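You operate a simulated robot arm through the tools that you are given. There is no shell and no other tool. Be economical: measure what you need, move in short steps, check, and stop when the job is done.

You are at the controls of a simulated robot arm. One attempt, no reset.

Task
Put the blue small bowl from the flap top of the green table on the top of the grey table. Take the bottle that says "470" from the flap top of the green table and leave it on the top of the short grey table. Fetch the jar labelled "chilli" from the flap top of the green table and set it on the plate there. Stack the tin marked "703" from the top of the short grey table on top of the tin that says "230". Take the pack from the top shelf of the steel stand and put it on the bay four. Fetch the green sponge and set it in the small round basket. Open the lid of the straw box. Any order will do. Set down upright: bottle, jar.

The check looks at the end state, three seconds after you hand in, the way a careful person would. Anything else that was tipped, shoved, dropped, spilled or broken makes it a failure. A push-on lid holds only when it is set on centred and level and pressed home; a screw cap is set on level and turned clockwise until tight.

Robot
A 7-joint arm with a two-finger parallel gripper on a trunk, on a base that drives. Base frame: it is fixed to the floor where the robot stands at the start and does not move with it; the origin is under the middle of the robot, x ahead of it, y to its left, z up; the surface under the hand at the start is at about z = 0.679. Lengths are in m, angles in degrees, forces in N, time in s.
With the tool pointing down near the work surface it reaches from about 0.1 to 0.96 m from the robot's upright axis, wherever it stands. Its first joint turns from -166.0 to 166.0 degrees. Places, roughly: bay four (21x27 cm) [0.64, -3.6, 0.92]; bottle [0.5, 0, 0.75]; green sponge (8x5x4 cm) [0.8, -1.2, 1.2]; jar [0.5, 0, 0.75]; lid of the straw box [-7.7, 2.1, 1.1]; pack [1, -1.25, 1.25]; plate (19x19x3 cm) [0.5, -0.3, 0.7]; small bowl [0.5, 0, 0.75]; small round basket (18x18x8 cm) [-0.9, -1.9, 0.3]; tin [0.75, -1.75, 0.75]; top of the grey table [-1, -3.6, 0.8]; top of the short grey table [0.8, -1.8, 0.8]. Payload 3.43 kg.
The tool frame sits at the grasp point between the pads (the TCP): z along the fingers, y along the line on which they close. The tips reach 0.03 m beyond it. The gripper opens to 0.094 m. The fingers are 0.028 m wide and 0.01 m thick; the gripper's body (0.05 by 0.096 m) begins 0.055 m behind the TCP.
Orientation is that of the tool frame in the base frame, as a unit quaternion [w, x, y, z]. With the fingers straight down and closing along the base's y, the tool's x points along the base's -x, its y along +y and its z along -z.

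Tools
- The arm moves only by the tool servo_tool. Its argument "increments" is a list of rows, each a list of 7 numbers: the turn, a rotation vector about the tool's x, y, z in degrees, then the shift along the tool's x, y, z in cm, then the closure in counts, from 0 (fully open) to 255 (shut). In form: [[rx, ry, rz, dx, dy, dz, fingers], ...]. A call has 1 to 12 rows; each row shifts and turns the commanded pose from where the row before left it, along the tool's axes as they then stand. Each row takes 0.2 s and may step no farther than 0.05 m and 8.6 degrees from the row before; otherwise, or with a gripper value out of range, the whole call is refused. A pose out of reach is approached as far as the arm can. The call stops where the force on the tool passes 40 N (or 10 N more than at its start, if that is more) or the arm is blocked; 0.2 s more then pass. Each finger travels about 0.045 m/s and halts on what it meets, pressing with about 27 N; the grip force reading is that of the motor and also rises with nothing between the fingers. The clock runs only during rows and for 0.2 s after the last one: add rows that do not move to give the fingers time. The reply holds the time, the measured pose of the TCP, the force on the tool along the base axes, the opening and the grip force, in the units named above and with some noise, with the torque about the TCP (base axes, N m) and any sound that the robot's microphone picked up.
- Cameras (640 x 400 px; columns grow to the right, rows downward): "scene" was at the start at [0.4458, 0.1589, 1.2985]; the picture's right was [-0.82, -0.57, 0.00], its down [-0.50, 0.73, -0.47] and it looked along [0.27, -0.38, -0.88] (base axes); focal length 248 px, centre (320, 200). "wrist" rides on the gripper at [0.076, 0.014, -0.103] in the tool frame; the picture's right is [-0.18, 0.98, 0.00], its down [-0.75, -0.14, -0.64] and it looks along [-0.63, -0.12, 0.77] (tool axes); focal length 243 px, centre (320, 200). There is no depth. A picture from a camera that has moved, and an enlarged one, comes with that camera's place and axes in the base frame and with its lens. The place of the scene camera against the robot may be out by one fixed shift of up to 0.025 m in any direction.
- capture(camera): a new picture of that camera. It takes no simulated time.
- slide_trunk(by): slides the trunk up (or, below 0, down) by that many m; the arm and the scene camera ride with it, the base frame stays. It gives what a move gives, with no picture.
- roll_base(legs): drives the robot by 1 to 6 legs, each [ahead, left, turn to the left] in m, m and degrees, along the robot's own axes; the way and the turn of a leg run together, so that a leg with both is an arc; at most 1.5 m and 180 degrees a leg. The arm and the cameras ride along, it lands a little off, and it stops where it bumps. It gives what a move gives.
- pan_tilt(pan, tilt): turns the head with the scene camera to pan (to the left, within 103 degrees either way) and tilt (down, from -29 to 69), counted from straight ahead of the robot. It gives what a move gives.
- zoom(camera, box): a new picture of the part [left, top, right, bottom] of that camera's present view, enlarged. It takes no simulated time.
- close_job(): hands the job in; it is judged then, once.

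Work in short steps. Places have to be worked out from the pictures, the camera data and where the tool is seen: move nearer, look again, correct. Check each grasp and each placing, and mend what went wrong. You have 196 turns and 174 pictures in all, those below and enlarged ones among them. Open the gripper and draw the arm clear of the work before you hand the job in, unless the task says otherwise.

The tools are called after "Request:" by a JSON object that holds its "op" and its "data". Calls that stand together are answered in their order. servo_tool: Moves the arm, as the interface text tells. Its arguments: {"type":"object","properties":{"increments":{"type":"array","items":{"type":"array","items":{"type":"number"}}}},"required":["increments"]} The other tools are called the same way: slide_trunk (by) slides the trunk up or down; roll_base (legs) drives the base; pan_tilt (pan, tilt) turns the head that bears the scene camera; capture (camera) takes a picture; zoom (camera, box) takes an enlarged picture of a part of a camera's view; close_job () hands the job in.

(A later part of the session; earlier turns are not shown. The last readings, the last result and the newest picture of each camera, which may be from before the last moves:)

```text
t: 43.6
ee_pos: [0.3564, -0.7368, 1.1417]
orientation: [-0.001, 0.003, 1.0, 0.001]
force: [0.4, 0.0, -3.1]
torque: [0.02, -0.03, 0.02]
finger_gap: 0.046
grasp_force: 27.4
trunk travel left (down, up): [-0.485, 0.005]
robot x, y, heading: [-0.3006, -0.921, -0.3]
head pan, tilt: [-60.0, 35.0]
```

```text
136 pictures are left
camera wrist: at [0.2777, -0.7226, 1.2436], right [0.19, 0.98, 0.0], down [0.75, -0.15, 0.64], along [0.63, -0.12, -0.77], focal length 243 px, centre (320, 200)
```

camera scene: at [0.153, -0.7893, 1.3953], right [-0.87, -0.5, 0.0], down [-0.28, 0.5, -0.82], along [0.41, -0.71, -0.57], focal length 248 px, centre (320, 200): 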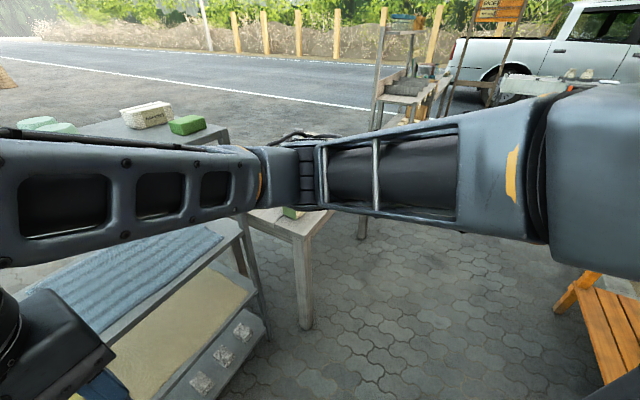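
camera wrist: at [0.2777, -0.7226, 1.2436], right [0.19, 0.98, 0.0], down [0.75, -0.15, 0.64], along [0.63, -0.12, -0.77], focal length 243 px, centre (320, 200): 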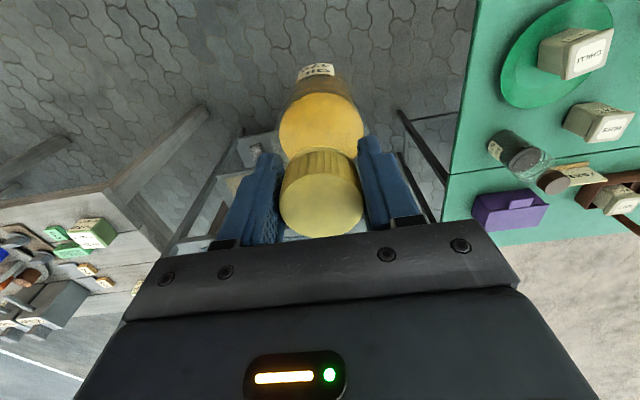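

I need the stand's geometry before moving nearer; look more to the left and at the bench on the right.

Request:
{"op": "pan_tilt", "data": {"pan": -30, "tilt": 20}}

Request:
{"op": "capture", "data": {"camera": "scene"}}

Request:
{"op": "pan_tilt", "data": {"pan": -100, "tilt": 35}}

Request:
{"op": "capture", "data": {"camera": "scene"}}

```text
t: 44.6
ee_pos: [0.3539, -0.7373, 1.141]
orientation: [-0.001, 0.003, 1.0, 0.001]
force: [0.2, 0.0, -3.9]
torque: [0.0, 0.05, 0.01]
finger_gap: 0.0459
grasp_force: 26.9
trunk travel left (down, up): [-0.485, 0.005]
robot x, y, heading: [-0.3006, -0.9227, -0.2]
head pan, tilt: [-30.0, 20.0]
```

```text
135 pictures are left
camera scene: at [0.1898, -0.7598, 1.4191], right [-0.5, -0.86, 0.0], down [-0.3, 0.17, -0.94], along [0.81, -0.47, -0.34], focal length 248 px, centre (320, 200)
```

scene: 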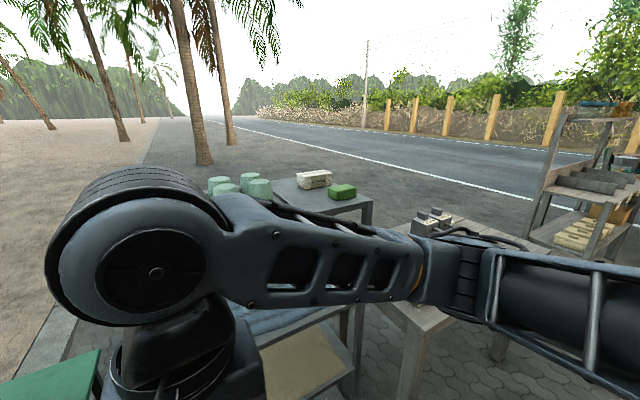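

```text
t: 46.0
ee_pos: [0.3562, -0.7376, 1.141]
orientation: [-0.001, 0.003, 1.0, 0.001]
force: [-0.1, 0.3, -3.0]
torque: [0.0, 0.05, 0.01]
finger_gap: 0.0457
grasp_force: 27.4
trunk travel left (down, up): [-0.485, 0.005]
robot x, y, heading: [-0.2998, -0.9216, 0.0]
head pan, tilt: [-100.0, 35.0]
```

```text
134 pictures are left
camera scene: at [0.0938, -0.7994, 1.3953], right [-0.98, 0.18, 0.0], down [0.1, 0.56, -0.82], along [-0.15, -0.81, -0.57], focal length 248 px, centre (320, 200)
```

scene: 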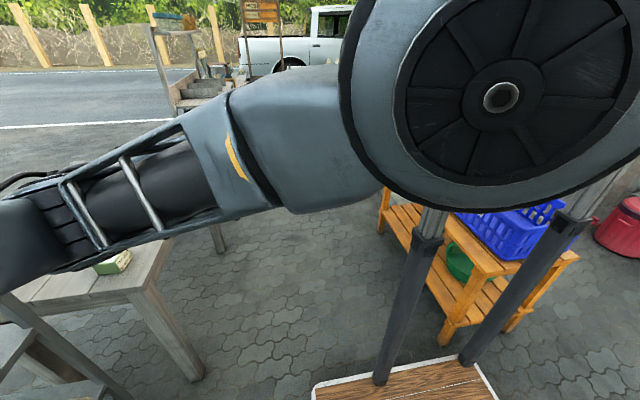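

The aisle between the bench (front x≈-0.71) and the short grey table (edge x≈0.58) fits the robot. I advance 0.1 and strafe to y≈-1.75.

Request:
{"op": "roll_base", "data": {"legs": [[0.1, 0, 0], [0, -0.83, 0]]}}

Request:
{"op": "pan_tilt", "data": {"pan": -15, "tilt": 45}}

Request:
{"op": "capture", "data": {"camera": "scene"}}

Request:
{"op": "capture", "data": {"camera": "wrist"}}

```text
t: 51.2
ee_pos: [0.4492, -1.5692, 1.1423]
orientation: [-0.001, 0.002, 1.0, 0.0]
force: [0.2, -0.2, -3.2]
torque: [0.03, 0.03, 0.0]
finger_gap: 0.0456
grasp_force: 26.5
trunk travel left (down, up): [-0.485, 0.005]
robot x, y, heading: [-0.2088, -1.7557, -0.1]
head pan, tilt: [-100.0, 35.0]
```

```text
t: 52.8
ee_pos: [0.4505, -1.5702, 1.142]
orientation: [-0.001, 0.003, 1.0, 0.001]
force: [-0.1, -0.3, -4.1]
torque: [0.0, 0.02, 0.02]
finger_gap: 0.0459
grasp_force: 26.7
trunk travel left (down, up): [-0.485, 0.005]
robot x, y, heading: [-0.2041, -1.7535, -0.4]
head pan, tilt: [-15.0, 45.0]
```

```text
133 pictures are left
camera scene: at [0.2837, -1.5664, 1.3804], right [-0.26, -0.96, 0.0], down [-0.68, 0.19, -0.71], along [0.68, -0.19, -0.71], focal length 248 px, centre (320, 200)
```

scene: 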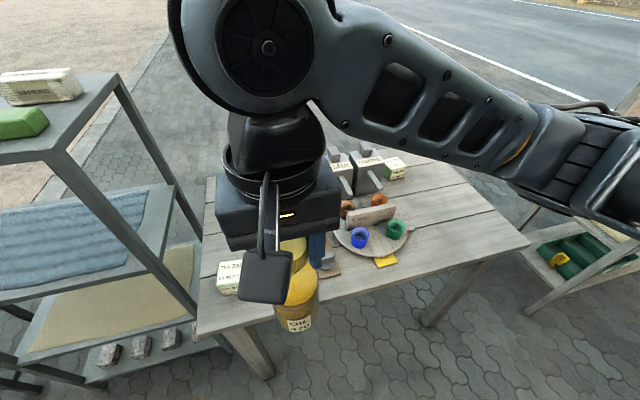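

```text
132 pictures are left
camera wrist: at [0.3735, -1.5547, 1.2436], right [0.19, 0.98, 0.0], down [0.75, -0.14, 0.64], along [0.63, -0.12, -0.77], focal length 243 px, centre (320, 200)
```

wrist: 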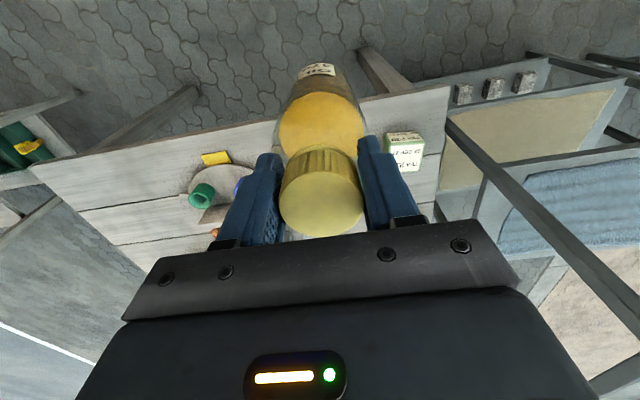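

Request:
{"op": "zoom", "data": {"camera": "scene", "box": [300, 130, 460, 280]}}

Request:
{"op": "zoom", "data": {"camera": "wrist", "box": [360, 110, 460, 190]}}

```text
2.67 times, centred on (380, 205) of scene
camera zoom: at [0.2837, -1.5664, 1.3804], right [-0.26, -0.96, 0.0], down [-0.68, 0.19, -0.71], along [0.68, -0.19, -0.71], focal length 661 px, centre (160, 187)
```

zoom: 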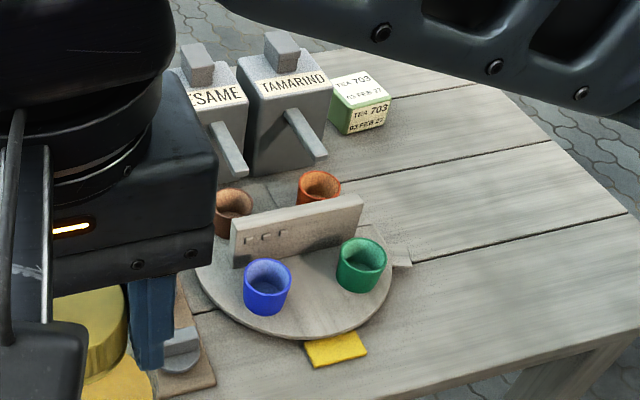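

```text
5.00 times, centred on (410, 150) of wrist
camera zoom: at [0.3735, -1.5547, 1.2436], right [0.19, 0.98, 0.0], down [0.75, -0.14, 0.64], along [0.63, -0.12, -0.77], focal length 1213 px, centre (-130, 450)
```

zoom: 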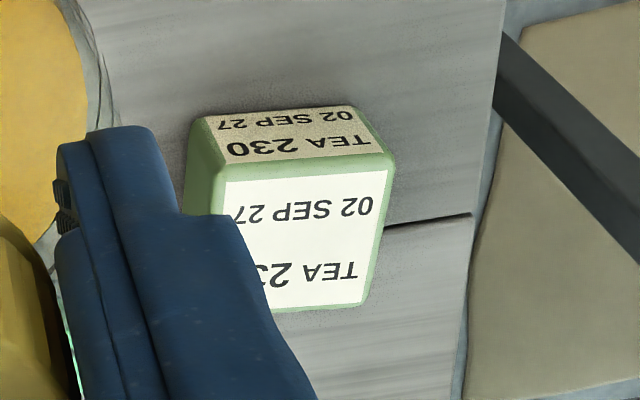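

Tin 230 is near (0.66, -1.43), tin 703 near (0.95, -2.05); the table's right part is free. I roll ahead and right so the bottle can go down at about (0.70, -2.1).

Request:
{"op": "roll_base", "data": {"legs": [[0, -0.25, 0], [0.13, 0, 0]]}}

Request:
{"op": "servo_tool", "data": {"increments": [[0, 0, 0, -1, -3, 0, 255], [0, 0, 0, -1.2, -3.5, 0, 255], [0, 0, 0, -1.2, -3.5, 0, 255], [0, 0, 0, -1.2, -3.5, 0, 255], [0, 0, 0, -1.2, -3.5, 0, 255], [0, 0, 0, -1.2, -3.5, 0, 255], [0, 0, 0, -1.2, -3.5, 0, 255], [0, 0, 0, -1.2, -3.5, 0, 255], [0, 0, 0, 0, 0, 0, 255]]}}

Request:
{"op": "capture", "data": {"camera": "wrist"}}

Request:
{"op": "capture", "data": {"camera": "scene"}}

```text
t: 55.5
ee_pos: [0.5792, -1.818, 1.1407]
orientation: [-0.001, 0.001, 1.0, 0.001]
force: [0.0, -0.5, -2.8]
torque: [-0.01, -0.01, 0.02]
finger_gap: 0.0458
grasp_force: 26.8
trunk travel left (down, up): [-0.485, 0.005]
robot x, y, heading: [-0.0743, -2.0038, 0.1]
head pan, tilt: [-15.0, 45.0]
```

```text
t: 57.5
ee_pos: [0.6728, -2.0932, 1.1415]
orientation: [-0.002, 0.002, 1.0, 0.001]
force: [0.7, 0.0, -2.7]
torque: [0.0, 0.04, 0.02]
finger_gap: 0.0456
grasp_force: 27.1
trunk travel left (down, up): [-0.485, 0.005]
robot x, y, heading: [-0.0795, -2.004, 0.0]
head pan, tilt: [-15.0, 45.0]
```

```text
129 pictures are left
camera wrist: at [0.5964, -2.0789, 1.2431], right [0.19, 0.98, 0.0], down [0.75, -0.14, 0.64], along [0.63, -0.12, -0.77], focal length 243 px, centre (320, 200)
```

wrist: 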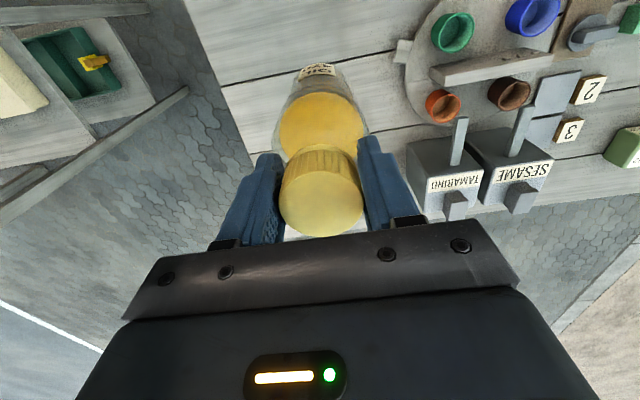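

```text
128 pictures are left
camera scene: at [0.4122, -1.8148, 1.3805], right [-0.26, -0.97, 0.0], down [-0.68, 0.18, -0.71], along [0.68, -0.18, -0.71], focal length 248 px, centre (320, 200)
```

scene: 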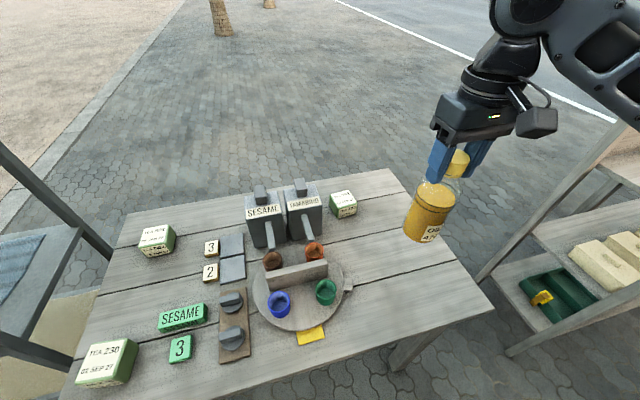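

The table shows well. The spot (0.673, -2.093) is free; I lower the bottle.

Request:
{"op": "servo_tool", "data": {"increments": [[0, 0, 0, 0, 0, 2.5, 255], [0, 0, 0, 0, 0, 3, 255], [0, 0, 0, 0, 0, 3, 255], [0, 0, 0, 0, 0, 3, 255], [0, 0, 0, 0, 0, 3, 255], [0, 0, 0, 0, 0, 2, 255], [0, 0, 0, 0, 0, 1, 255], [0, 0, 0, 0, 0, 0, 255]]}}

Request:
{"op": "capture", "data": {"camera": "scene"}}

```text
t: 59.2
ee_pos: [0.6713, -2.092, 0.9656]
orientation: [-0.001, 0.001, 1.0, 0.001]
force: [-0.6, 0.6, -2.9]
torque: [0.0, 0.03, 0.0]
finger_gap: 0.0457
grasp_force: 26.7
trunk travel left (down, up): [-0.485, 0.005]
robot x, y, heading: [-0.0784, -2.0063, -0.1]
head pan, tilt: [-15.0, 45.0]
```

```text
127 pictures are left
camera scene: at [0.4122, -1.8147, 1.3804], right [-0.26, -0.97, 0.0], down [-0.68, 0.18, -0.71], along [0.68, -0.18, -0.71], focal length 248 px, centre (320, 200)
```

scene: 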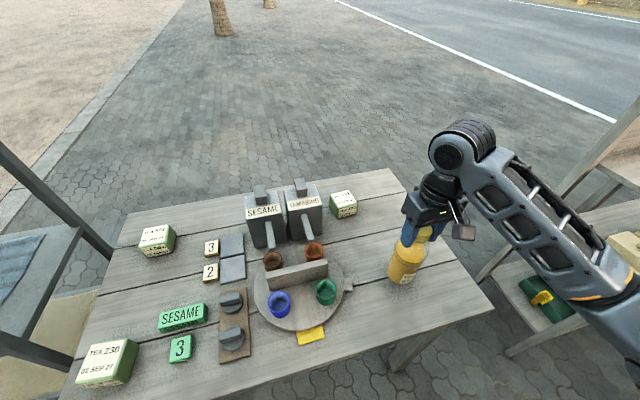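

Request:
{"op": "servo_tool", "data": {"increments": [[0, 0, 0, 0, 0, 0.7, 255], [0, 0, 0, 0, 0, 0.6, 255], [0, 0, 0, 0, 0, 0.5, 255], [0, 0, 0, 0, 0, 0.4, 255], [0, 0, 0, 0, 0, 0.4, 255], [0, 0, 0, 0, 0, 0.4, 255], [0, 0, 0, 0, 0, 0, 255]]}}

Request:
{"op": "zoom", "data": {"camera": "scene", "box": [340, 180, 500, 310]}}

```text
t: 60.9
ee_pos: [0.673, -2.0936, 0.9381]
orientation: [0.002, 0.0, 1.0, 0.001]
force: [7.2, 0.9, 36.0]
torque: [0.21, -0.18, -0.03]
finger_gap: 0.0456
grasp_force: 26.9
trunk travel left (down, up): [-0.485, 0.005]
robot x, y, heading: [-0.0755, -2.0042, -0.2]
head pan, tilt: [-15.0, 45.0]
```

```text
3.08 times, centred on (420, 245) of scene
camera zoom: at [0.4114, -1.8145, 1.3813], right [-0.26, -0.97, 0.0], down [-0.68, 0.18, -0.71], along [0.68, -0.18, -0.71], focal length 763 px, centre (12, 62)
```

zoom: 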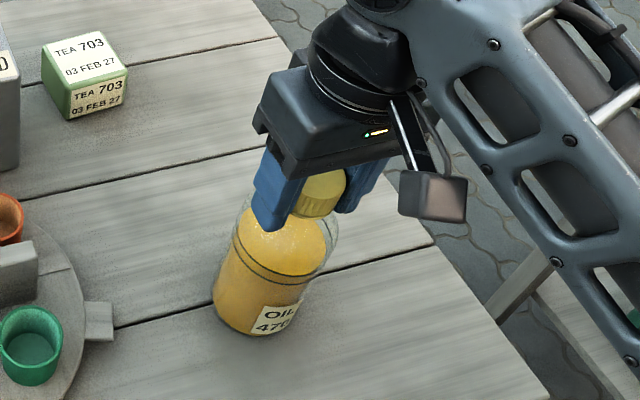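

Contact: table top is at about z = 0.761. I relieve the pressure, release, and rise.

Request:
{"op": "servo_tool", "data": {"increments": [[0, 0, 0, 0, 0, -0.25, 255], [0, 0, 0, 0, 0, 0, 200], [0, 0, 0, 0, 0, 0, 100], [0, 0, 0, 0, 0, 0, 0], [0, 0, 0, 0, 0, 0, 0], [0, 0, 0, 0, 0, -2, 0], [0, 0, 0, 0, 0, -4, 0], [0, 0, 0, 0, 0, -4, 0], [0, 0, 0, 0, 0, -4, 0], [0, 0, 0, 0, 0, 0, 0]]}}

Request:
{"op": "capture", "data": {"camera": "scene"}}

```text
t: 63.0
ee_pos: [0.6731, -2.0923, 1.0791]
orientation: [0.0, 0.001, 1.0, 0.0]
force: [-0.2, 0.3, -0.6]
torque: [0.01, -0.03, -0.03]
finger_gap: 0.094
grasp_force: 0.1
trunk travel left (down, up): [-0.485, 0.005]
robot x, y, heading: [-0.0762, -2.006, -0.3]
head pan, tilt: [-15.0, 45.0]
```

```text
125 pictures are left
camera scene: at [0.412, -1.8147, 1.3805], right [-0.26, -0.97, 0.0], down [-0.68, 0.18, -0.71], along [0.68, -0.18, -0.71], focal length 248 px, centre (320, 200)
```

scene: 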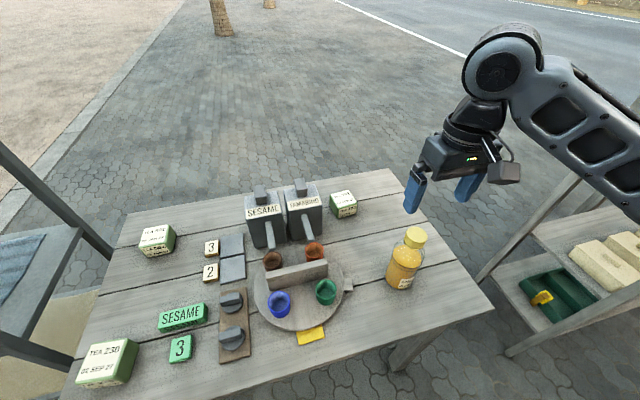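

The bottle stands upright. Now tin 703 at about (0.94, -2.03): I roll ahead 0.12 and bring the hand over it.

Request:
{"op": "roll_base", "data": {"legs": [[0.12, 0, 0]]}}

Request:
{"op": "servo_tool", "data": {"increments": [[0, 0, 0, -3, 2, 0, 0], [0, 0, 0, -3, 2, 0, 0], [0, 0, 0, -3, 1.5, 0, 0], [0, 0, 0, 0, 0, 0, 0]]}}

Request:
{"op": "capture", "data": {"camera": "wrist"}}

Request:
{"op": "capture", "data": {"camera": "scene"}}

```text
t: 64.3
ee_pos: [0.7938, -2.0922, 1.078]
orientation: [-0.001, 0.0, 1.0, 0.001]
force: [0.1, -0.6, 0.4]
torque: [0.0, 0.02, 0.01]
finger_gap: 0.0939
grasp_force: 0.1
trunk travel left (down, up): [-0.485, 0.005]
robot x, y, heading: [0.0468, -2.004, -0.2]
head pan, tilt: [-15.0, 45.0]
```

```text
t: 65.3
ee_pos: [0.8839, -2.0378, 1.0783]
orientation: [-0.001, 0.0, 1.0, 0.001]
force: [-0.2, -0.5, -0.3]
torque: [0.0, -0.01, 0.01]
finger_gap: 0.0943
grasp_force: 0.1
trunk travel left (down, up): [-0.485, 0.005]
robot x, y, heading: [0.0445, -2.0056, -0.2]
head pan, tilt: [-15.0, 45.0]
```

```text
124 pictures are left
camera wrist: at [0.8076, -2.0231, 1.1802], right [0.18, 0.98, 0.0], down [0.76, -0.14, 0.64], along [0.63, -0.12, -0.77], focal length 243 px, centre (320, 200)
```

wrist: 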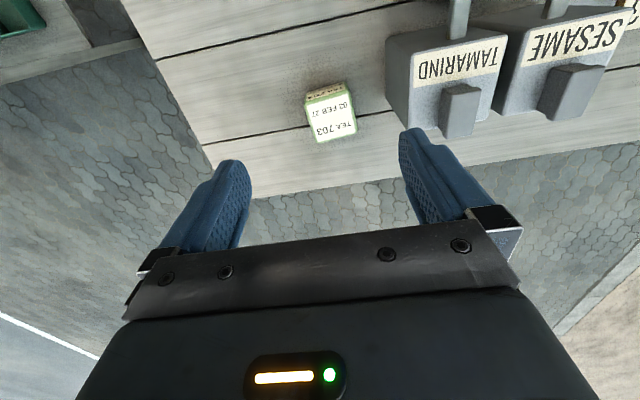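

```text
123 pictures are left
camera scene: at [0.5339, -1.8145, 1.3805], right [-0.26, -0.97, 0.0], down [-0.68, 0.18, -0.71], along [0.68, -0.18, -0.71], focal length 248 px, centre (320, 200)
```

scene: 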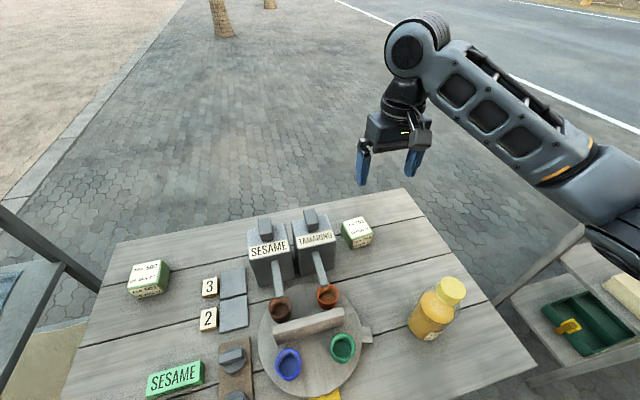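

Request:
{"op": "zoom", "data": {"camera": "wrist", "box": [280, 70, 400, 150]}}

```text
5.00 times, centred on (340, 110) of wrist
camera zoom: at [0.8076, -2.0231, 1.1802], right [0.18, 0.98, 0.0], down [0.76, -0.14, 0.64], along [0.63, -0.12, -0.77], focal length 1213 px, centre (220, 650)
```

zoom: 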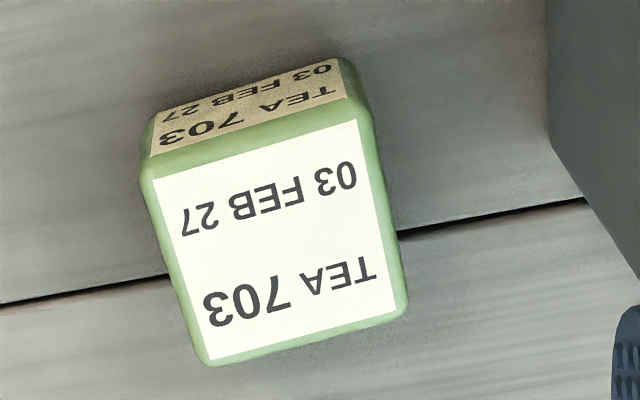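

Tin 703: centre (0.950, -2.032), 6.5 cm wide, yaw about 6°. I align, descend and grip.

Request:
{"op": "servo_tool", "data": {"increments": [[0, 0, -6, -3.3, 0.2, 0, 0], [0, 0, 0, -3.2, 0.5, 3, 0], [0, 0, 0, 0, 0, 4.5, 0], [0, 0, 0, 0, 0, 4.5, 0], [0, 0, 0, 0, 0, 4.5, 0], [0, 0, 0, 0, 0, 4.5, 0], [0, 0, 0, 0, 0, 0, 0], [0, 0, 0, 0, 0, 0, 0]]}}

Request:
{"op": "capture", "data": {"camera": "wrist"}}

```text
t: 67.1
ee_pos: [0.9476, -2.0265, 0.8677]
orientation: [-0.001, -0.052, 0.999, 0.001]
force: [-0.2, 0.4, -0.8]
torque: [-0.01, -0.01, 0.02]
finger_gap: 0.0938
grasp_force: 0.0
trunk travel left (down, up): [-0.485, 0.005]
robot x, y, heading: [0.0468, -2.0021, 0.2]
head pan, tilt: [-15.0, 45.0]
```

```text
121 pictures are left
camera wrist: at [0.8696, -2.0201, 0.9705], right [0.08, 1.0, 0.0], down [0.77, -0.06, 0.64], along [0.64, -0.05, -0.77], focal length 243 px, centre (320, 200)
```

wrist: 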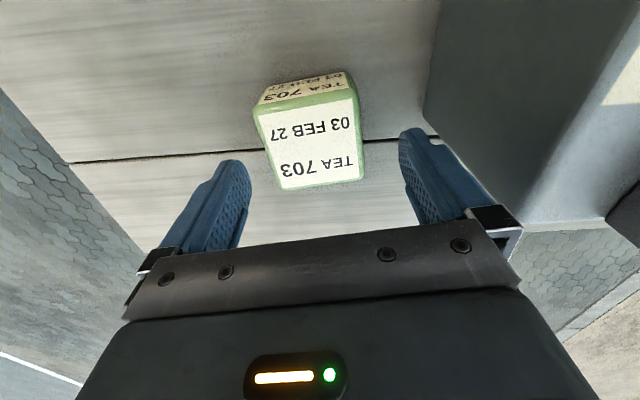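

Request:
{"op": "servo_tool", "data": {"increments": [[0, 0, 0, 0.1, -0.7, 2, 0], [0, 0, 0, 0, 0, 3, 0], [0, 0, 0, 0, 0, 1.7, 0], [0, 0, 0, 0, 0, 0, 120], [0, 0, 0, 0, 0, 0, 255], [0, 0, 0, 0, 0, 0, 255], [0, 0, 0, 0, 0, 0, 255], [0, 0, 0, 0, 0, -0.4, 255], [0, 0, 0, 0, 0, -0.8, 255], [0, 0, 0, 0, 0, -1.2, 255], [0, 0, 0, 0, 0, -1.5, 255]]}}

Request:
{"op": "capture", "data": {"camera": "wrist"}}

```text
t: 69.5
ee_pos: [0.9488, -2.0344, 0.8396]
orientation: [-0.001, -0.052, 0.999, 0.001]
force: [0.0, 0.1, -2.1]
torque: [-0.02, 0.0, 0.02]
finger_gap: 0.0761
grasp_force: 26.6
trunk travel left (down, up): [-0.485, 0.005]
robot x, y, heading: [0.0453, -2.0032, -0.0]
head pan, tilt: [-15.0, 45.0]
```

```text
120 pictures are left
camera wrist: at [0.8707, -2.0281, 0.9421], right [0.08, 1.0, 0.0], down [0.77, -0.06, 0.64], along [0.64, -0.05, -0.77], focal length 243 px, centre (320, 200)
```

wrist: 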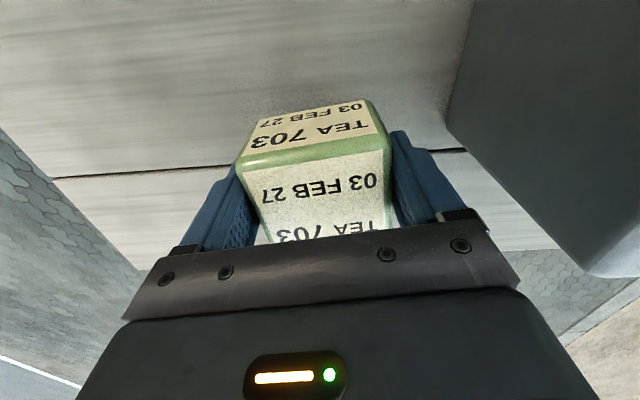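

Tin 703 is held (opening 7.6 cm). I lift it high and retract over the table, then strafe left towards tin 230.

Request:
{"op": "servo_tool", "data": {"increments": [[0, 0, 0, 0, 0, -3, 255], [0, 0, 0, 0, 0, -4.4, 255], [0, 0, 0, 0, 0, -4.8, 255], [0, 0, 0, 0, 0, -4.8, 255], [0, 0, 0, 0, 0, -4.8, 255], [0, 0, 0, 2, 2.2, 0, 255], [0, 0, 0, 3, 3.3, 0, 255], [0, 0, 0, 3, 3.3, 0, 255], [0, 0, 0, 3, 3.3, 0, 255], [0, 0, 0, 3, 3.3, 0, 255], [0, 0, 0, 3, 3.3, 0, 255], [0, 0, 0, 3, 3.3, 0, 255]]}}

Request:
{"op": "roll_base", "data": {"legs": [[0, 0.3, 0]]}}

Request:
{"op": "capture", "data": {"camera": "wrist"}}

Request:
{"op": "capture", "data": {"camera": "scene"}}

```text
t: 72.1
ee_pos: [0.728, -1.8361, 1.0585]
orientation: [-0.001, -0.051, 0.999, 0.001]
force: [0.3, -0.3, -1.6]
torque: [-0.01, 0.0, -0.02]
finger_gap: 0.0762
grasp_force: 27.3
trunk travel left (down, up): [-0.485, 0.005]
robot x, y, heading: [0.0426, -2.0029, -0.2]
head pan, tilt: [-15.0, 45.0]
```

```text
t: 74.1
ee_pos: [0.7263, -1.5334, 1.0584]
orientation: [-0.001, -0.053, 0.999, 0.001]
force: [0.1, 0.4, -2.5]
torque: [-0.01, 0.02, 0.01]
finger_gap: 0.0762
grasp_force: 27.2
trunk travel left (down, up): [-0.485, 0.005]
robot x, y, heading: [0.0482, -1.7026, -0.0]
head pan, tilt: [-15.0, 45.0]
```

```text
119 pictures are left
camera wrist: at [0.6485, -1.5273, 1.1607], right [0.08, 1.0, 0.0], down [0.77, -0.06, 0.64], along [0.64, -0.05, -0.77], focal length 243 px, centre (320, 200)
```

wrist: 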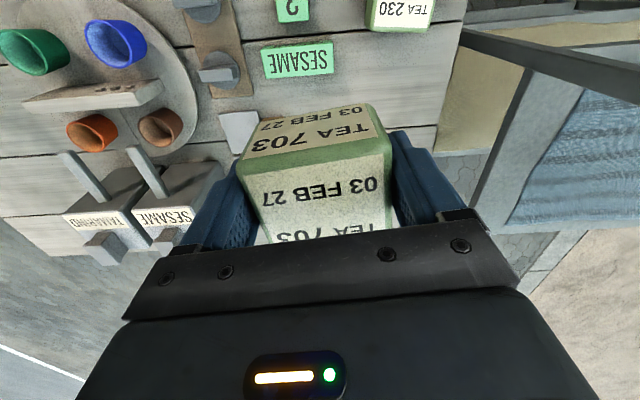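

```text
118 pictures are left
camera scene: at [0.5333, -1.5126, 1.3805], right [-0.26, -0.97, 0.0], down [-0.68, 0.18, -0.71], along [0.68, -0.18, -0.71], focal length 248 px, centre (320, 200)
```

scene: 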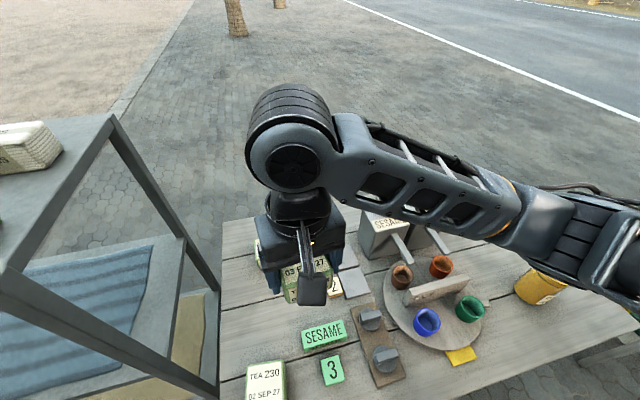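

I tilt the head down to see tin 230 fully.

Request:
{"op": "pan_tilt", "data": {"pan": -10, "tilt": 66}}

Request:
{"op": "capture", "data": {"camera": "scene"}}

```text
t: 75.0
ee_pos: [0.726, -1.5333, 1.0593]
orientation: [0.0, -0.053, 0.999, 0.001]
force: [-0.3, -0.1, -1.5]
torque: [-0.01, 0.01, -0.01]
finger_gap: 0.0763
grasp_force: 26.4
trunk travel left (down, up): [-0.485, 0.005]
robot x, y, heading: [0.042, -1.7076, -0.0]
head pan, tilt: [-10.0, 66.0]
```

```text
117 pictures are left
camera scene: at [0.5133, -1.5019, 1.3544], right [-0.17, -0.99, 0.0], down [-0.9, 0.16, -0.41], along [0.4, -0.07, -0.91], focal length 248 px, centre (320, 200)
```

scene: 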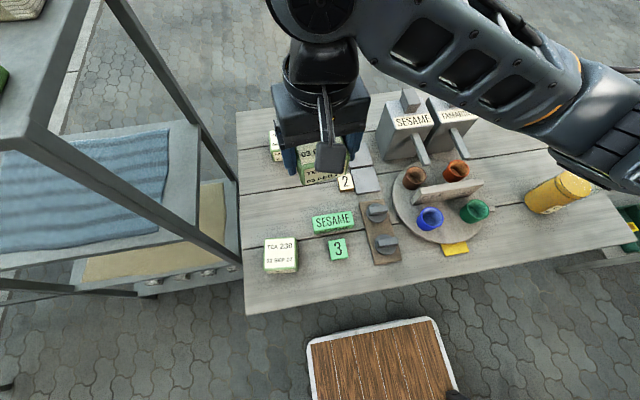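

Tin 230's top is at about (0.640, -1.441). I pull back to get a wrist view of it for confirmation, realigning the yaw.

Request:
{"op": "servo_tool", "data": {"increments": [[0, 0, 6, 2, 0, 0, 255], [0, 0, 0, 4, 0, 0, 255], [0, 0, 0, 4, 0, 0, 255], [0, 0, 0, 4, 0, 0, 255], [0, 0, 0, 0, 0, 0, 255], [0, 0, 0, 0, 0, 0, 255]]}}

Request:
{"op": "capture", "data": {"camera": "wrist"}}

```text
t: 76.4
ee_pos: [0.5869, -1.5354, 1.0581]
orientation: [0.0, -0.002, 1.0, 0.0]
force: [-0.2, 0.0, -2.0]
torque: [-0.01, 0.01, -0.01]
finger_gap: 0.0761
grasp_force: 26.3
trunk travel left (down, up): [-0.485, 0.005]
robot x, y, heading: [0.0455, -1.7054, 0.1]
head pan, tilt: [-10.0, 66.0]
```

```text
116 pictures are left
camera wrist: at [0.5095, -1.521, 1.1605], right [0.18, 0.98, 0.0], down [0.76, -0.14, 0.64], along [0.63, -0.12, -0.77], focal length 243 px, centre (320, 200)
```

wrist: 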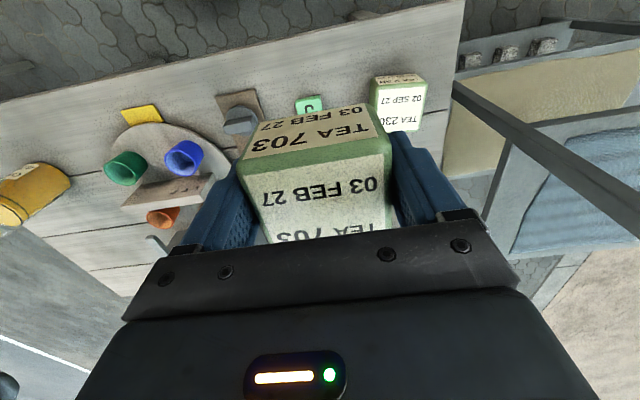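

Confirmed: (0.639, -1.437). I move over it and descend.

Request:
{"op": "servo_tool", "data": {"increments": [[0, 0, 0, -1.8, 3.3, 0, 255], [0, 0, 0, -1.7, 3.3, 0, 255], [0, 0, 0, -1.7, 3.2, 0, 255], [0, 0, 0, 0, 0, 3, 255], [0, 0, 0, 0, 0, 4, 255], [0, 0, 0, 0, 0, 4, 255], [0, 0, 0, 0, 0, 3, 255], [0, 0, 0, 0, 0, 1, 255], [0, 0, 0, 0, 0, 0, 255]]}}

Request:
{"op": "zoom", "data": {"camera": "scene", "box": [200, 150, 360, 290]}}

Request:
{"op": "capture", "data": {"camera": "wrist"}}

```text
t: 78.4
ee_pos: [0.6379, -1.438, 0.9082]
orientation: [-0.001, -0.001, 1.0, 0.0]
force: [-0.8, -0.1, -1.3]
torque: [-0.03, -0.01, 0.02]
finger_gap: 0.0762
grasp_force: 26.9
trunk travel left (down, up): [-0.485, 0.005]
robot x, y, heading: [0.0521, -1.7053, 0.2]
head pan, tilt: [-10.0, 66.0]
```

```text
2.86 times, centred on (280, 220) of scene
camera zoom: at [0.5132, -1.5018, 1.3544], right [-0.17, -0.99, 0.0], down [-0.9, 0.16, -0.41], along [0.4, -0.07, -0.91], focal length 709 px, centre (434, 143)
```

zoom: 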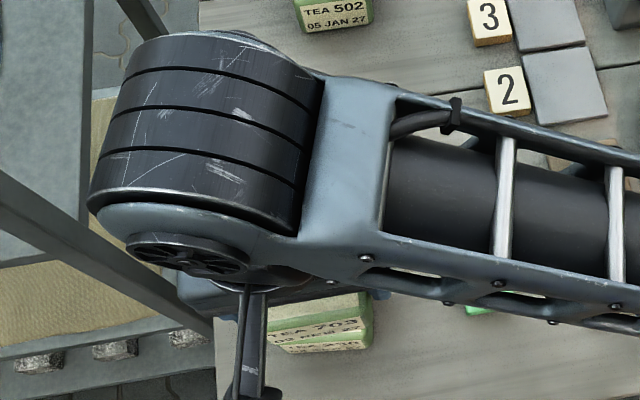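

```text
114 pictures are left
camera wrist: at [0.5609, -1.4233, 1.011], right [0.18, 0.98, 0.0], down [0.76, -0.14, 0.64], along [0.63, -0.12, -0.77], focal length 243 px, centre (320, 200)
```

wrist: 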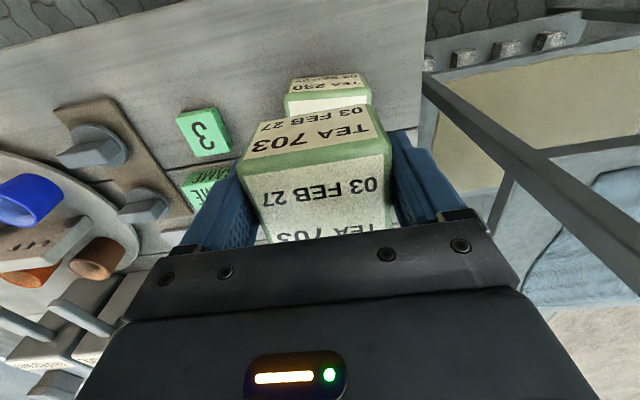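

I correct by a few mm and lower slowly to contact.

Request:
{"op": "servo_tool", "data": {"increments": [[0, 0, 0, -0.5, 0.6, 1, 255], [0, 0, 0, 0, 0, 0.8, 255], [0, 0, 0, 0, 0, 0.5, 255], [0, 0, 0, 0, 0, 0.3, 255], [0, 0, 0, 0, 0, 0.3, 255], [0, 0, 0, 0, 0, 0.3, 255], [0, 0, 0, 0, 0, 0.2, 255], [0, 0, 0, 0, 0, 0, 255]]}}

Request:
{"op": "capture", "data": {"camera": "wrist"}}

```text
t: 80.2
ee_pos: [0.6431, -1.4312, 0.8749]
orientation: [0.0, -0.001, 1.0, -0.001]
force: [0.7, -0.6, -1.0]
torque: [-0.02, 0.01, 0.01]
finger_gap: 0.0762
grasp_force: 27.1
trunk travel left (down, up): [-0.485, 0.005]
robot x, y, heading: [0.0461, -1.706, 0.1]
head pan, tilt: [-10.0, 66.0]
```

```text
113 pictures are left
camera wrist: at [0.5659, -1.4174, 0.9769], right [0.18, 0.98, 0.0], down [0.76, -0.14, 0.64], along [0.63, -0.12, -0.77], focal length 243 px, centre (320, 200)
```

wrist: 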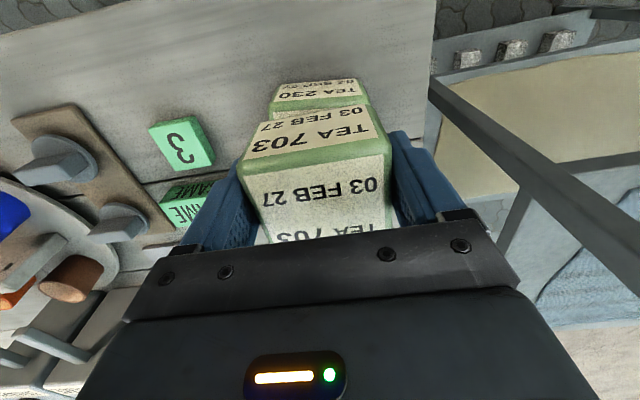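

Request:
{"op": "servo_tool", "data": {"increments": [[0, 0, 0, 0, 0, 0.3, 255], [0, 0, 0, 0, 0, 0.3, 255], [0, 0, 0, 0, 0, 0.2, 255], [0, 0, 0, 0, 0, 0.2, 255], [0, 0, 0, 0, 0, 0.2, 255], [0, 0, 0, 0, 0, 0.2, 255], [0, 0, 0, 0, 0, 0.2, 255], [0, 0, 0, 0, 0, 0, 255]]}}

Request:
{"op": "capture", "data": {"camera": "wrist"}}

```text
t: 82.0
ee_pos: [0.6438, -1.4314, 0.8583]
orientation: [-0.001, -0.001, 1.0, 0.001]
force: [-0.3, 0.5, -2.2]
torque: [-0.01, 0.01, 0.0]
finger_gap: 0.0761
grasp_force: 26.9
trunk travel left (down, up): [-0.485, 0.005]
robot x, y, heading: [0.0453, -1.7006, 0.1]
head pan, tilt: [-10.0, 66.0]
```

```text
112 pictures are left
camera wrist: at [0.5663, -1.4173, 0.9609], right [0.18, 0.98, 0.0], down [0.76, -0.14, 0.64], along [0.63, -0.12, -0.77], focal length 243 px, centre (320, 200)
```

wrist: 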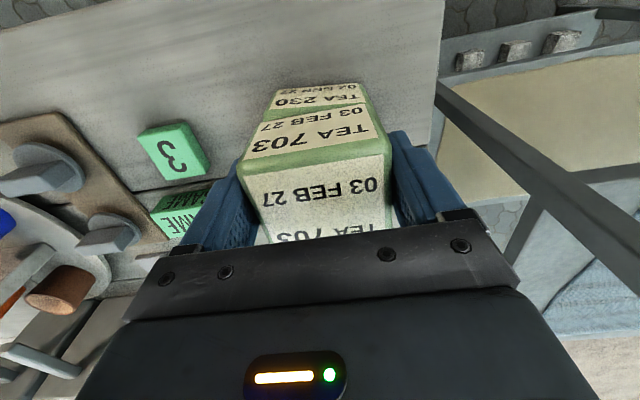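

Request:
{"op": "servo_tool", "data": {"increments": [[0, 0, 0, 0, 0, 0.2, 255], [0, 0, 0, 0, 0, 0.2, 255], [0, 0, 0, 0, 0, 0.2, 255], [0, 0, 0, 0, 0, 0.2, 255], [0, 0, 0, 0, 0, 0, 255]]}}

```text
t: 83.2
ee_pos: [0.6422, -1.4311, 0.852]
orientation: [0.0, -0.001, 1.0, 0.001]
force: [1.9, -0.1, 18.4]
torque: [-0.03, 0.0, 0.03]
finger_gap: 0.0762
grasp_force: 27.1
trunk travel left (down, up): [-0.485, 0.005]
robot x, y, heading: [0.048, -1.705, 0.2]
head pan, tilt: [-10.0, 66.0]
```

Contact at a bottom height of 0.812. I relieve, release slowly and rise.

Request:
{"op": "servo_tool", "data": {"increments": [[0, 0, 0, 0, 0, -0.12, 255], [0, 0, 0, 0, 0, 0, 40], [0, 0, 0, 0, 0, 0, 20], [0, 0, 0, 0, 0, 0, 0], [0, 0, 0, 0, 0, 0, 0], [0, 0, 0, 0, 0, -2, 0], [0, 0, 0, 0, 0, -4, 0], [0, 0, 0, 0, 0, -4, 0], [0, 0, 0, 0, 0, -4, 0], [0, 0, 0, 0, 0, -4, 0], [0, 0, 0, 0, 0, -3, 0]]}}

Request:
{"op": "capture", "data": {"camera": "wrist"}}

```text
t: 85.6
ee_pos: [0.6413, -1.4325, 1.0619]
orientation: [-0.003, -0.001, 1.0, 0.0]
force: [0.5, -0.4, 0.7]
torque: [-0.05, -0.02, 0.01]
finger_gap: 0.0941
grasp_force: 0.2
trunk travel left (down, up): [-0.485, 0.005]
robot x, y, heading: [0.05, -1.7062, 0.2]
head pan, tilt: [-10.0, 66.0]
```

```text
111 pictures are left
camera wrist: at [0.5655, -1.4175, 1.1646], right [0.18, 0.98, 0.0], down [0.76, -0.14, 0.64], along [0.63, -0.12, -0.77], focal length 243 px, centre (320, 200)
```

wrist: 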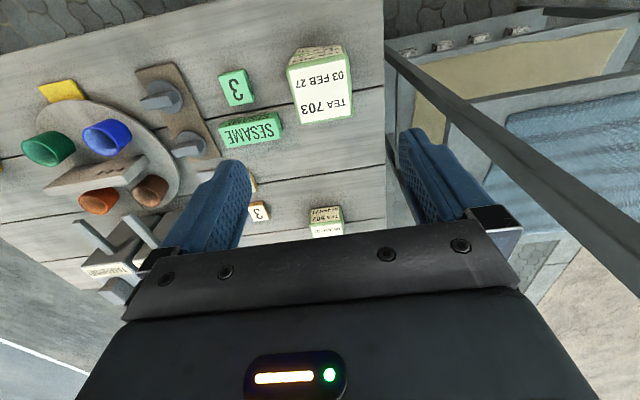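

Stacked cleanly. Next the steel stand: I raise the hand, retract it, and strafe left to face the stand.

Request:
{"op": "servo_tool", "data": {"increments": [[0, 0, 0, 3, 0, -3.8, 0], [0, 0, 0, 3, 0, -3.8, 0], [0, 0, 0, 3, 0, -3.8, 0], [0, 0, 0, 3, 0, -3.8, 0], [0, 0, 0, 1, 0, -4.8, 0], [0, 0, 0, 0, 0, -4.8, 0], [0, 0, 0, 0, 0, -4, 0], [0, 0, 0, 0, 0, 0, 0]]}}

Request:
{"op": "roll_base", "data": {"legs": [[-0.05, 0, 0], [0, 0.42, 0]]}}

Request:
{"op": "pan_tilt", "data": {"pan": -10, "tilt": 25}}

Request:
{"op": "capture", "data": {"camera": "scene"}}

Request:
{"op": "capture", "data": {"camera": "wrist"}}

```text
t: 86.7
ee_pos: [0.5592, -1.409, 1.2222]
orientation: [-0.034, 0.077, 0.996, -0.021]
force: [-0.5, -0.5, -0.2]
torque: [0.05, 0.01, -0.04]
finger_gap: 0.0942
grasp_force: 0.0
trunk travel left (down, up): [-0.485, 0.005]
robot x, y, heading: [0.0467, -1.7046, 0.2]
head pan, tilt: [-10.0, 66.0]
stopped in row 5: the arm was blocked; the commanded pose is now the measured one
```

```text
t: 89.8
ee_pos: [0.5089, -0.9874, 1.2211]
orientation: [-0.034, 0.078, 0.996, -0.022]
force: [-0.3, -0.5, 0.3]
torque: [-0.04, 0.04, 0.02]
finger_gap: 0.0941
grasp_force: 0.0
trunk travel left (down, up): [-0.485, 0.005]
robot x, y, heading: [-0.0083, -1.2843, -0.0]
head pan, tilt: [-10.0, 66.0]
```

```text
t: 90.8
ee_pos: [0.5069, -0.9878, 1.2202]
orientation: [-0.033, 0.076, 0.996, -0.023]
force: [-0.2, 0.4, 0.0]
torque: [-0.03, 0.01, -0.04]
finger_gap: 0.0938
grasp_force: 0.1
trunk travel left (down, up): [-0.485, 0.005]
robot x, y, heading: [-0.0009, -1.282, 0.0]
head pan, tilt: [-10.0, 25.0]
```

```text
110 pictures are left
camera scene: at [0.4946, -1.0871, 1.4107], right [-0.17, -0.98, 0.0], down [-0.42, 0.07, -0.9], along [0.89, -0.16, -0.43], focal length 248 px, centre (320, 200)
```

scene: 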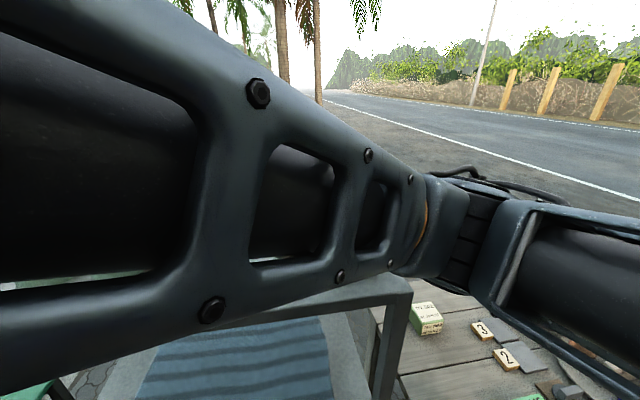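

```text
109 pictures are left
camera wrist: at [0.4401, -0.9576, 1.3264], right [0.33, 0.94, -0.06], down [0.77, -0.23, 0.6], along [0.55, -0.24, -0.8], focal length 243 px, centre (320, 200)
```

wrist: 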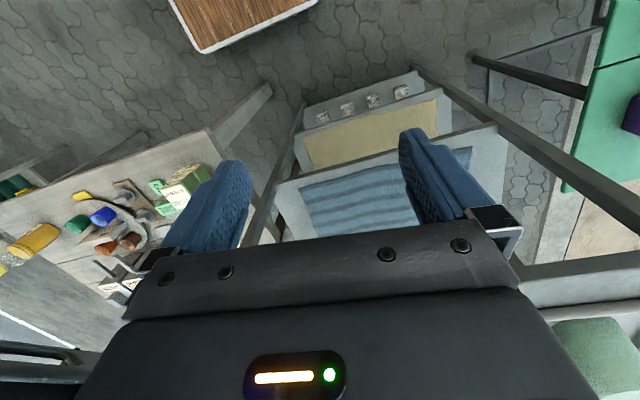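

The arm is folded to its limit. I back the base off so the arm can stretch higher, level the tool, then raise.

Request:
{"op": "roll_base", "data": {"legs": [[-0.2, 0, 0]]}}

Request:
{"op": "servo_tool", "data": {"increments": [[-1.3, -1.9, -4.3, -3, -1, -1, 0], [-1.3, -1.9, -4.3, -3, -1, -1, 0], [0, 0, 0, -2, -1, -3.5, 0], [0, 0, 0, -1, -1, -4, 0], [0, 0, 0, 0, -1, -4, 0], [0, 0, 0, 0, 0, 0, 0]]}}

Request:
{"op": "capture", "data": {"camera": "wrist"}}

Request:
{"op": "capture", "data": {"camera": "scene"}}

```text
t: 92.4
ee_pos: [0.3076, -0.9884, 1.2204]
orientation: [-0.034, 0.079, 0.996, -0.022]
force: [-0.1, 0.7, -0.1]
torque: [-0.01, -0.01, -0.01]
finger_gap: 0.0942
grasp_force: 0.0
trunk travel left (down, up): [-0.485, 0.005]
robot x, y, heading: [-0.2091, -1.2866, 0.1]
head pan, tilt: [-10.0, 25.0]
```

```text
t: 93.8
ee_pos: [0.395, -1.045, 1.3548]
orientation: [-0.001, 0.003, 1.0, 0.0]
force: [0.3, 0.4, -1.4]
torque: [0.03, 0.01, 0.04]
finger_gap: 0.0936
grasp_force: 0.0
trunk travel left (down, up): [-0.485, 0.005]
robot x, y, heading: [-0.2025, -1.284, -0.0]
head pan, tilt: [-10.0, 25.0]
```

```text
108 pictures are left
camera wrist: at [0.3177, -1.0307, 1.4567], right [0.19, 0.98, 0.0], down [0.75, -0.15, 0.64], along [0.63, -0.12, -0.77], focal length 243 px, centre (320, 200)
```

wrist: 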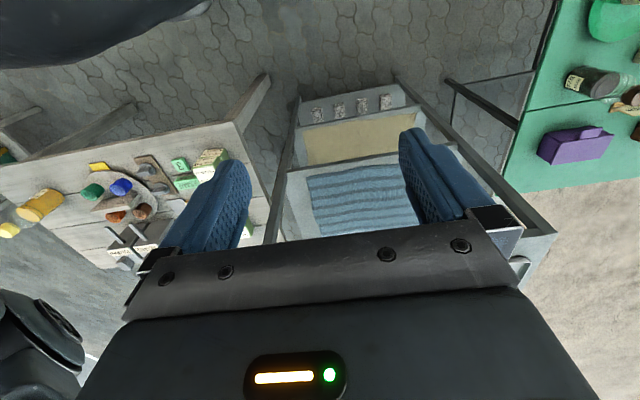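

```text
107 pictures are left
camera scene: at [0.2947, -1.0877, 1.4111], right [-0.17, -0.99, 0.0], down [-0.42, 0.07, -0.91], along [0.89, -0.16, -0.42], focal length 248 px, centre (320, 200)
```

scene: 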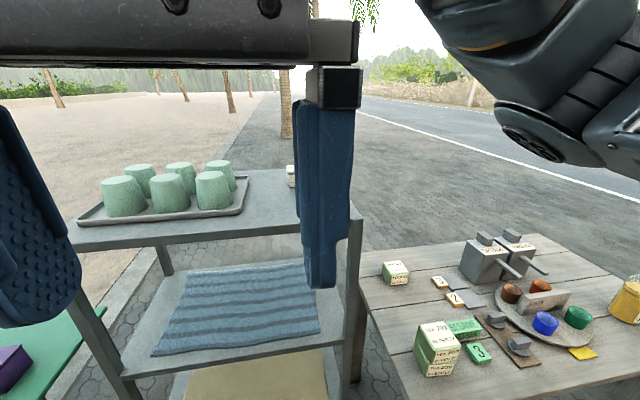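

The stand top is clear now: front edge x≈0.73, y from -1.24 to -0.72. I move the hand in front of the sponge for a wrist view.

Request:
{"op": "servo_tool", "data": {"increments": [[0, 0, 0, -3, -3, 0, 0], [0, 0, 0, -3, -3, 0, 0], [0, 0, 0, -3, -3, 0, 0], [0, 0, 0, -3, -3, 0, 0], [0, 0, 0, -3, -2, 0, 0], [0, 0, 0, -3, -1, 0, 0], [0, 0, 0, 0, 0, 0, 0]]}}

Request:
{"op": "capture", "data": {"camera": "wrist"}}

Request:
{"op": "capture", "data": {"camera": "scene"}}

```text
t: 95.4
ee_pos: [0.5752, -1.1966, 1.3535]
orientation: [-0.001, 0.003, 1.0, 0.0]
force: [-0.8, 0.0, 0.1]
torque: [-0.02, 0.0, 0.0]
finger_gap: 0.0941
grasp_force: 0.0
trunk travel left (down, up): [-0.485, 0.005]
robot x, y, heading: [-0.203, -1.2839, 0.1]
head pan, tilt: [-10.0, 25.0]
```

```text
106 pictures are left
camera wrist: at [0.4987, -1.1817, 1.4558], right [0.19, 0.98, 0.0], down [0.75, -0.15, 0.64], along [0.63, -0.12, -0.77], focal length 243 px, centre (320, 200)
```

wrist: 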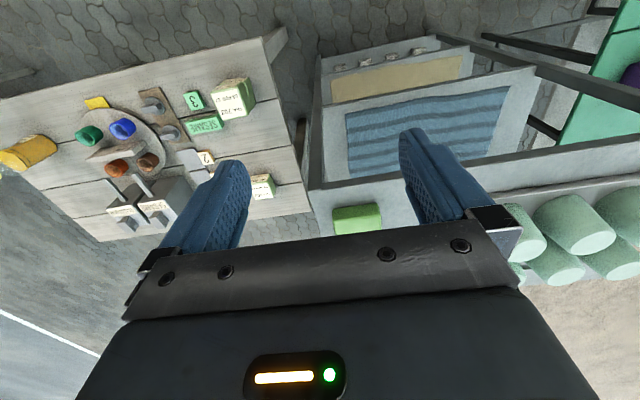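

```text
105 pictures are left
camera scene: at [0.2948, -1.0877, 1.4111], right [-0.17, -0.99, 0.0], down [-0.42, 0.07, -0.91], along [0.89, -0.16, -0.42], focal length 248 px, centre (320, 200)
```

scene: 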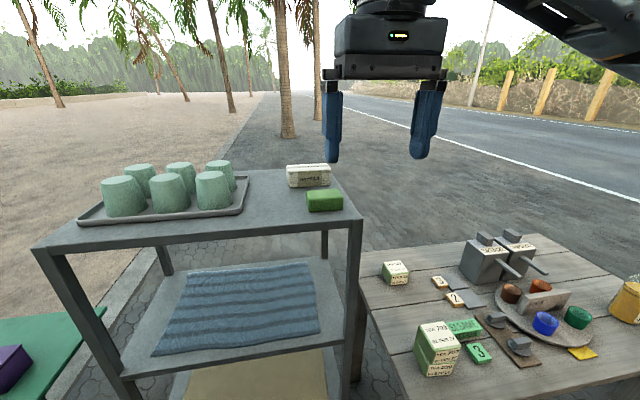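

Sponge top is at about (0.73, -1.174, 1.22). I move over it for a closer look.

Request:
{"op": "servo_tool", "data": {"increments": [[0, 0, 0, -4, 0.7, 0, 0], [0, 0, 0, -4, 0.7, 0, 0], [0, 0, 0, -4, 0.7, 1, 0], [0, 0, 0, -2.5, 0, 3, 0], [0, 0, 0, 0, 0, 0, 0]]}}

Request:
{"op": "capture", "data": {"camera": "wrist"}}

Request:
{"op": "capture", "data": {"camera": "scene"}}

```text
t: 96.6
ee_pos: [0.7207, -1.1766, 1.3144]
orientation: [0.001, 0.004, 1.0, 0.0]
force: [0.0, 0.6, 0.0]
torque: [0.01, 0.0, -0.01]
finger_gap: 0.0941
grasp_force: 0.1
trunk travel left (down, up): [-0.485, 0.005]
robot x, y, heading: [-0.205, -1.2894, 0.4]
head pan, tilt: [-10.0, 25.0]
```

```text
104 pictures are left
camera wrist: at [0.6428, -1.161, 1.4159], right [0.19, 0.98, 0.0], down [0.75, -0.15, 0.64], along [0.63, -0.12, -0.77], focal length 243 px, centre (320, 200)
```

wrist: 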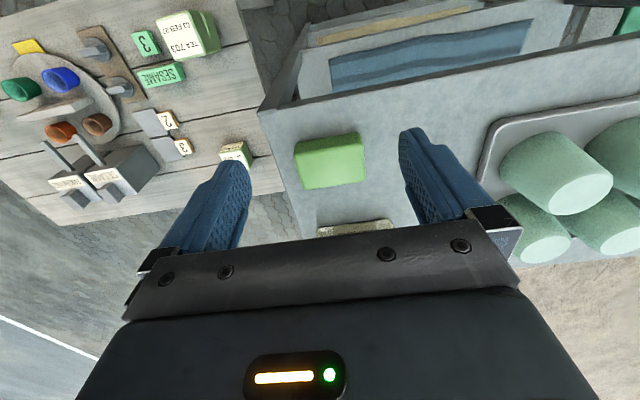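

```text
103 pictures are left
camera scene: at [0.2949, -1.0875, 1.411], right [-0.17, -0.99, 0.0], down [-0.42, 0.07, -0.91], along [0.89, -0.15, -0.42], focal length 248 px, centre (320, 200)
```

scene: 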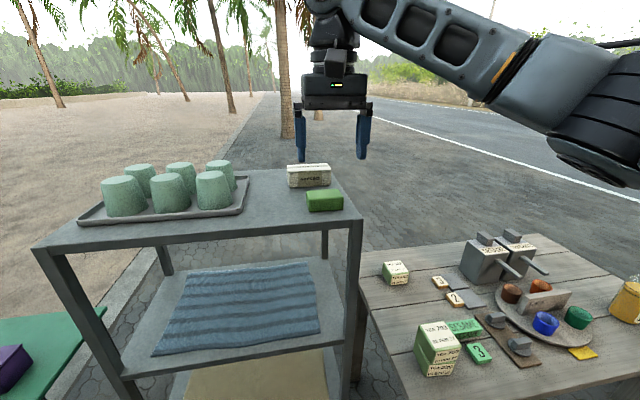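

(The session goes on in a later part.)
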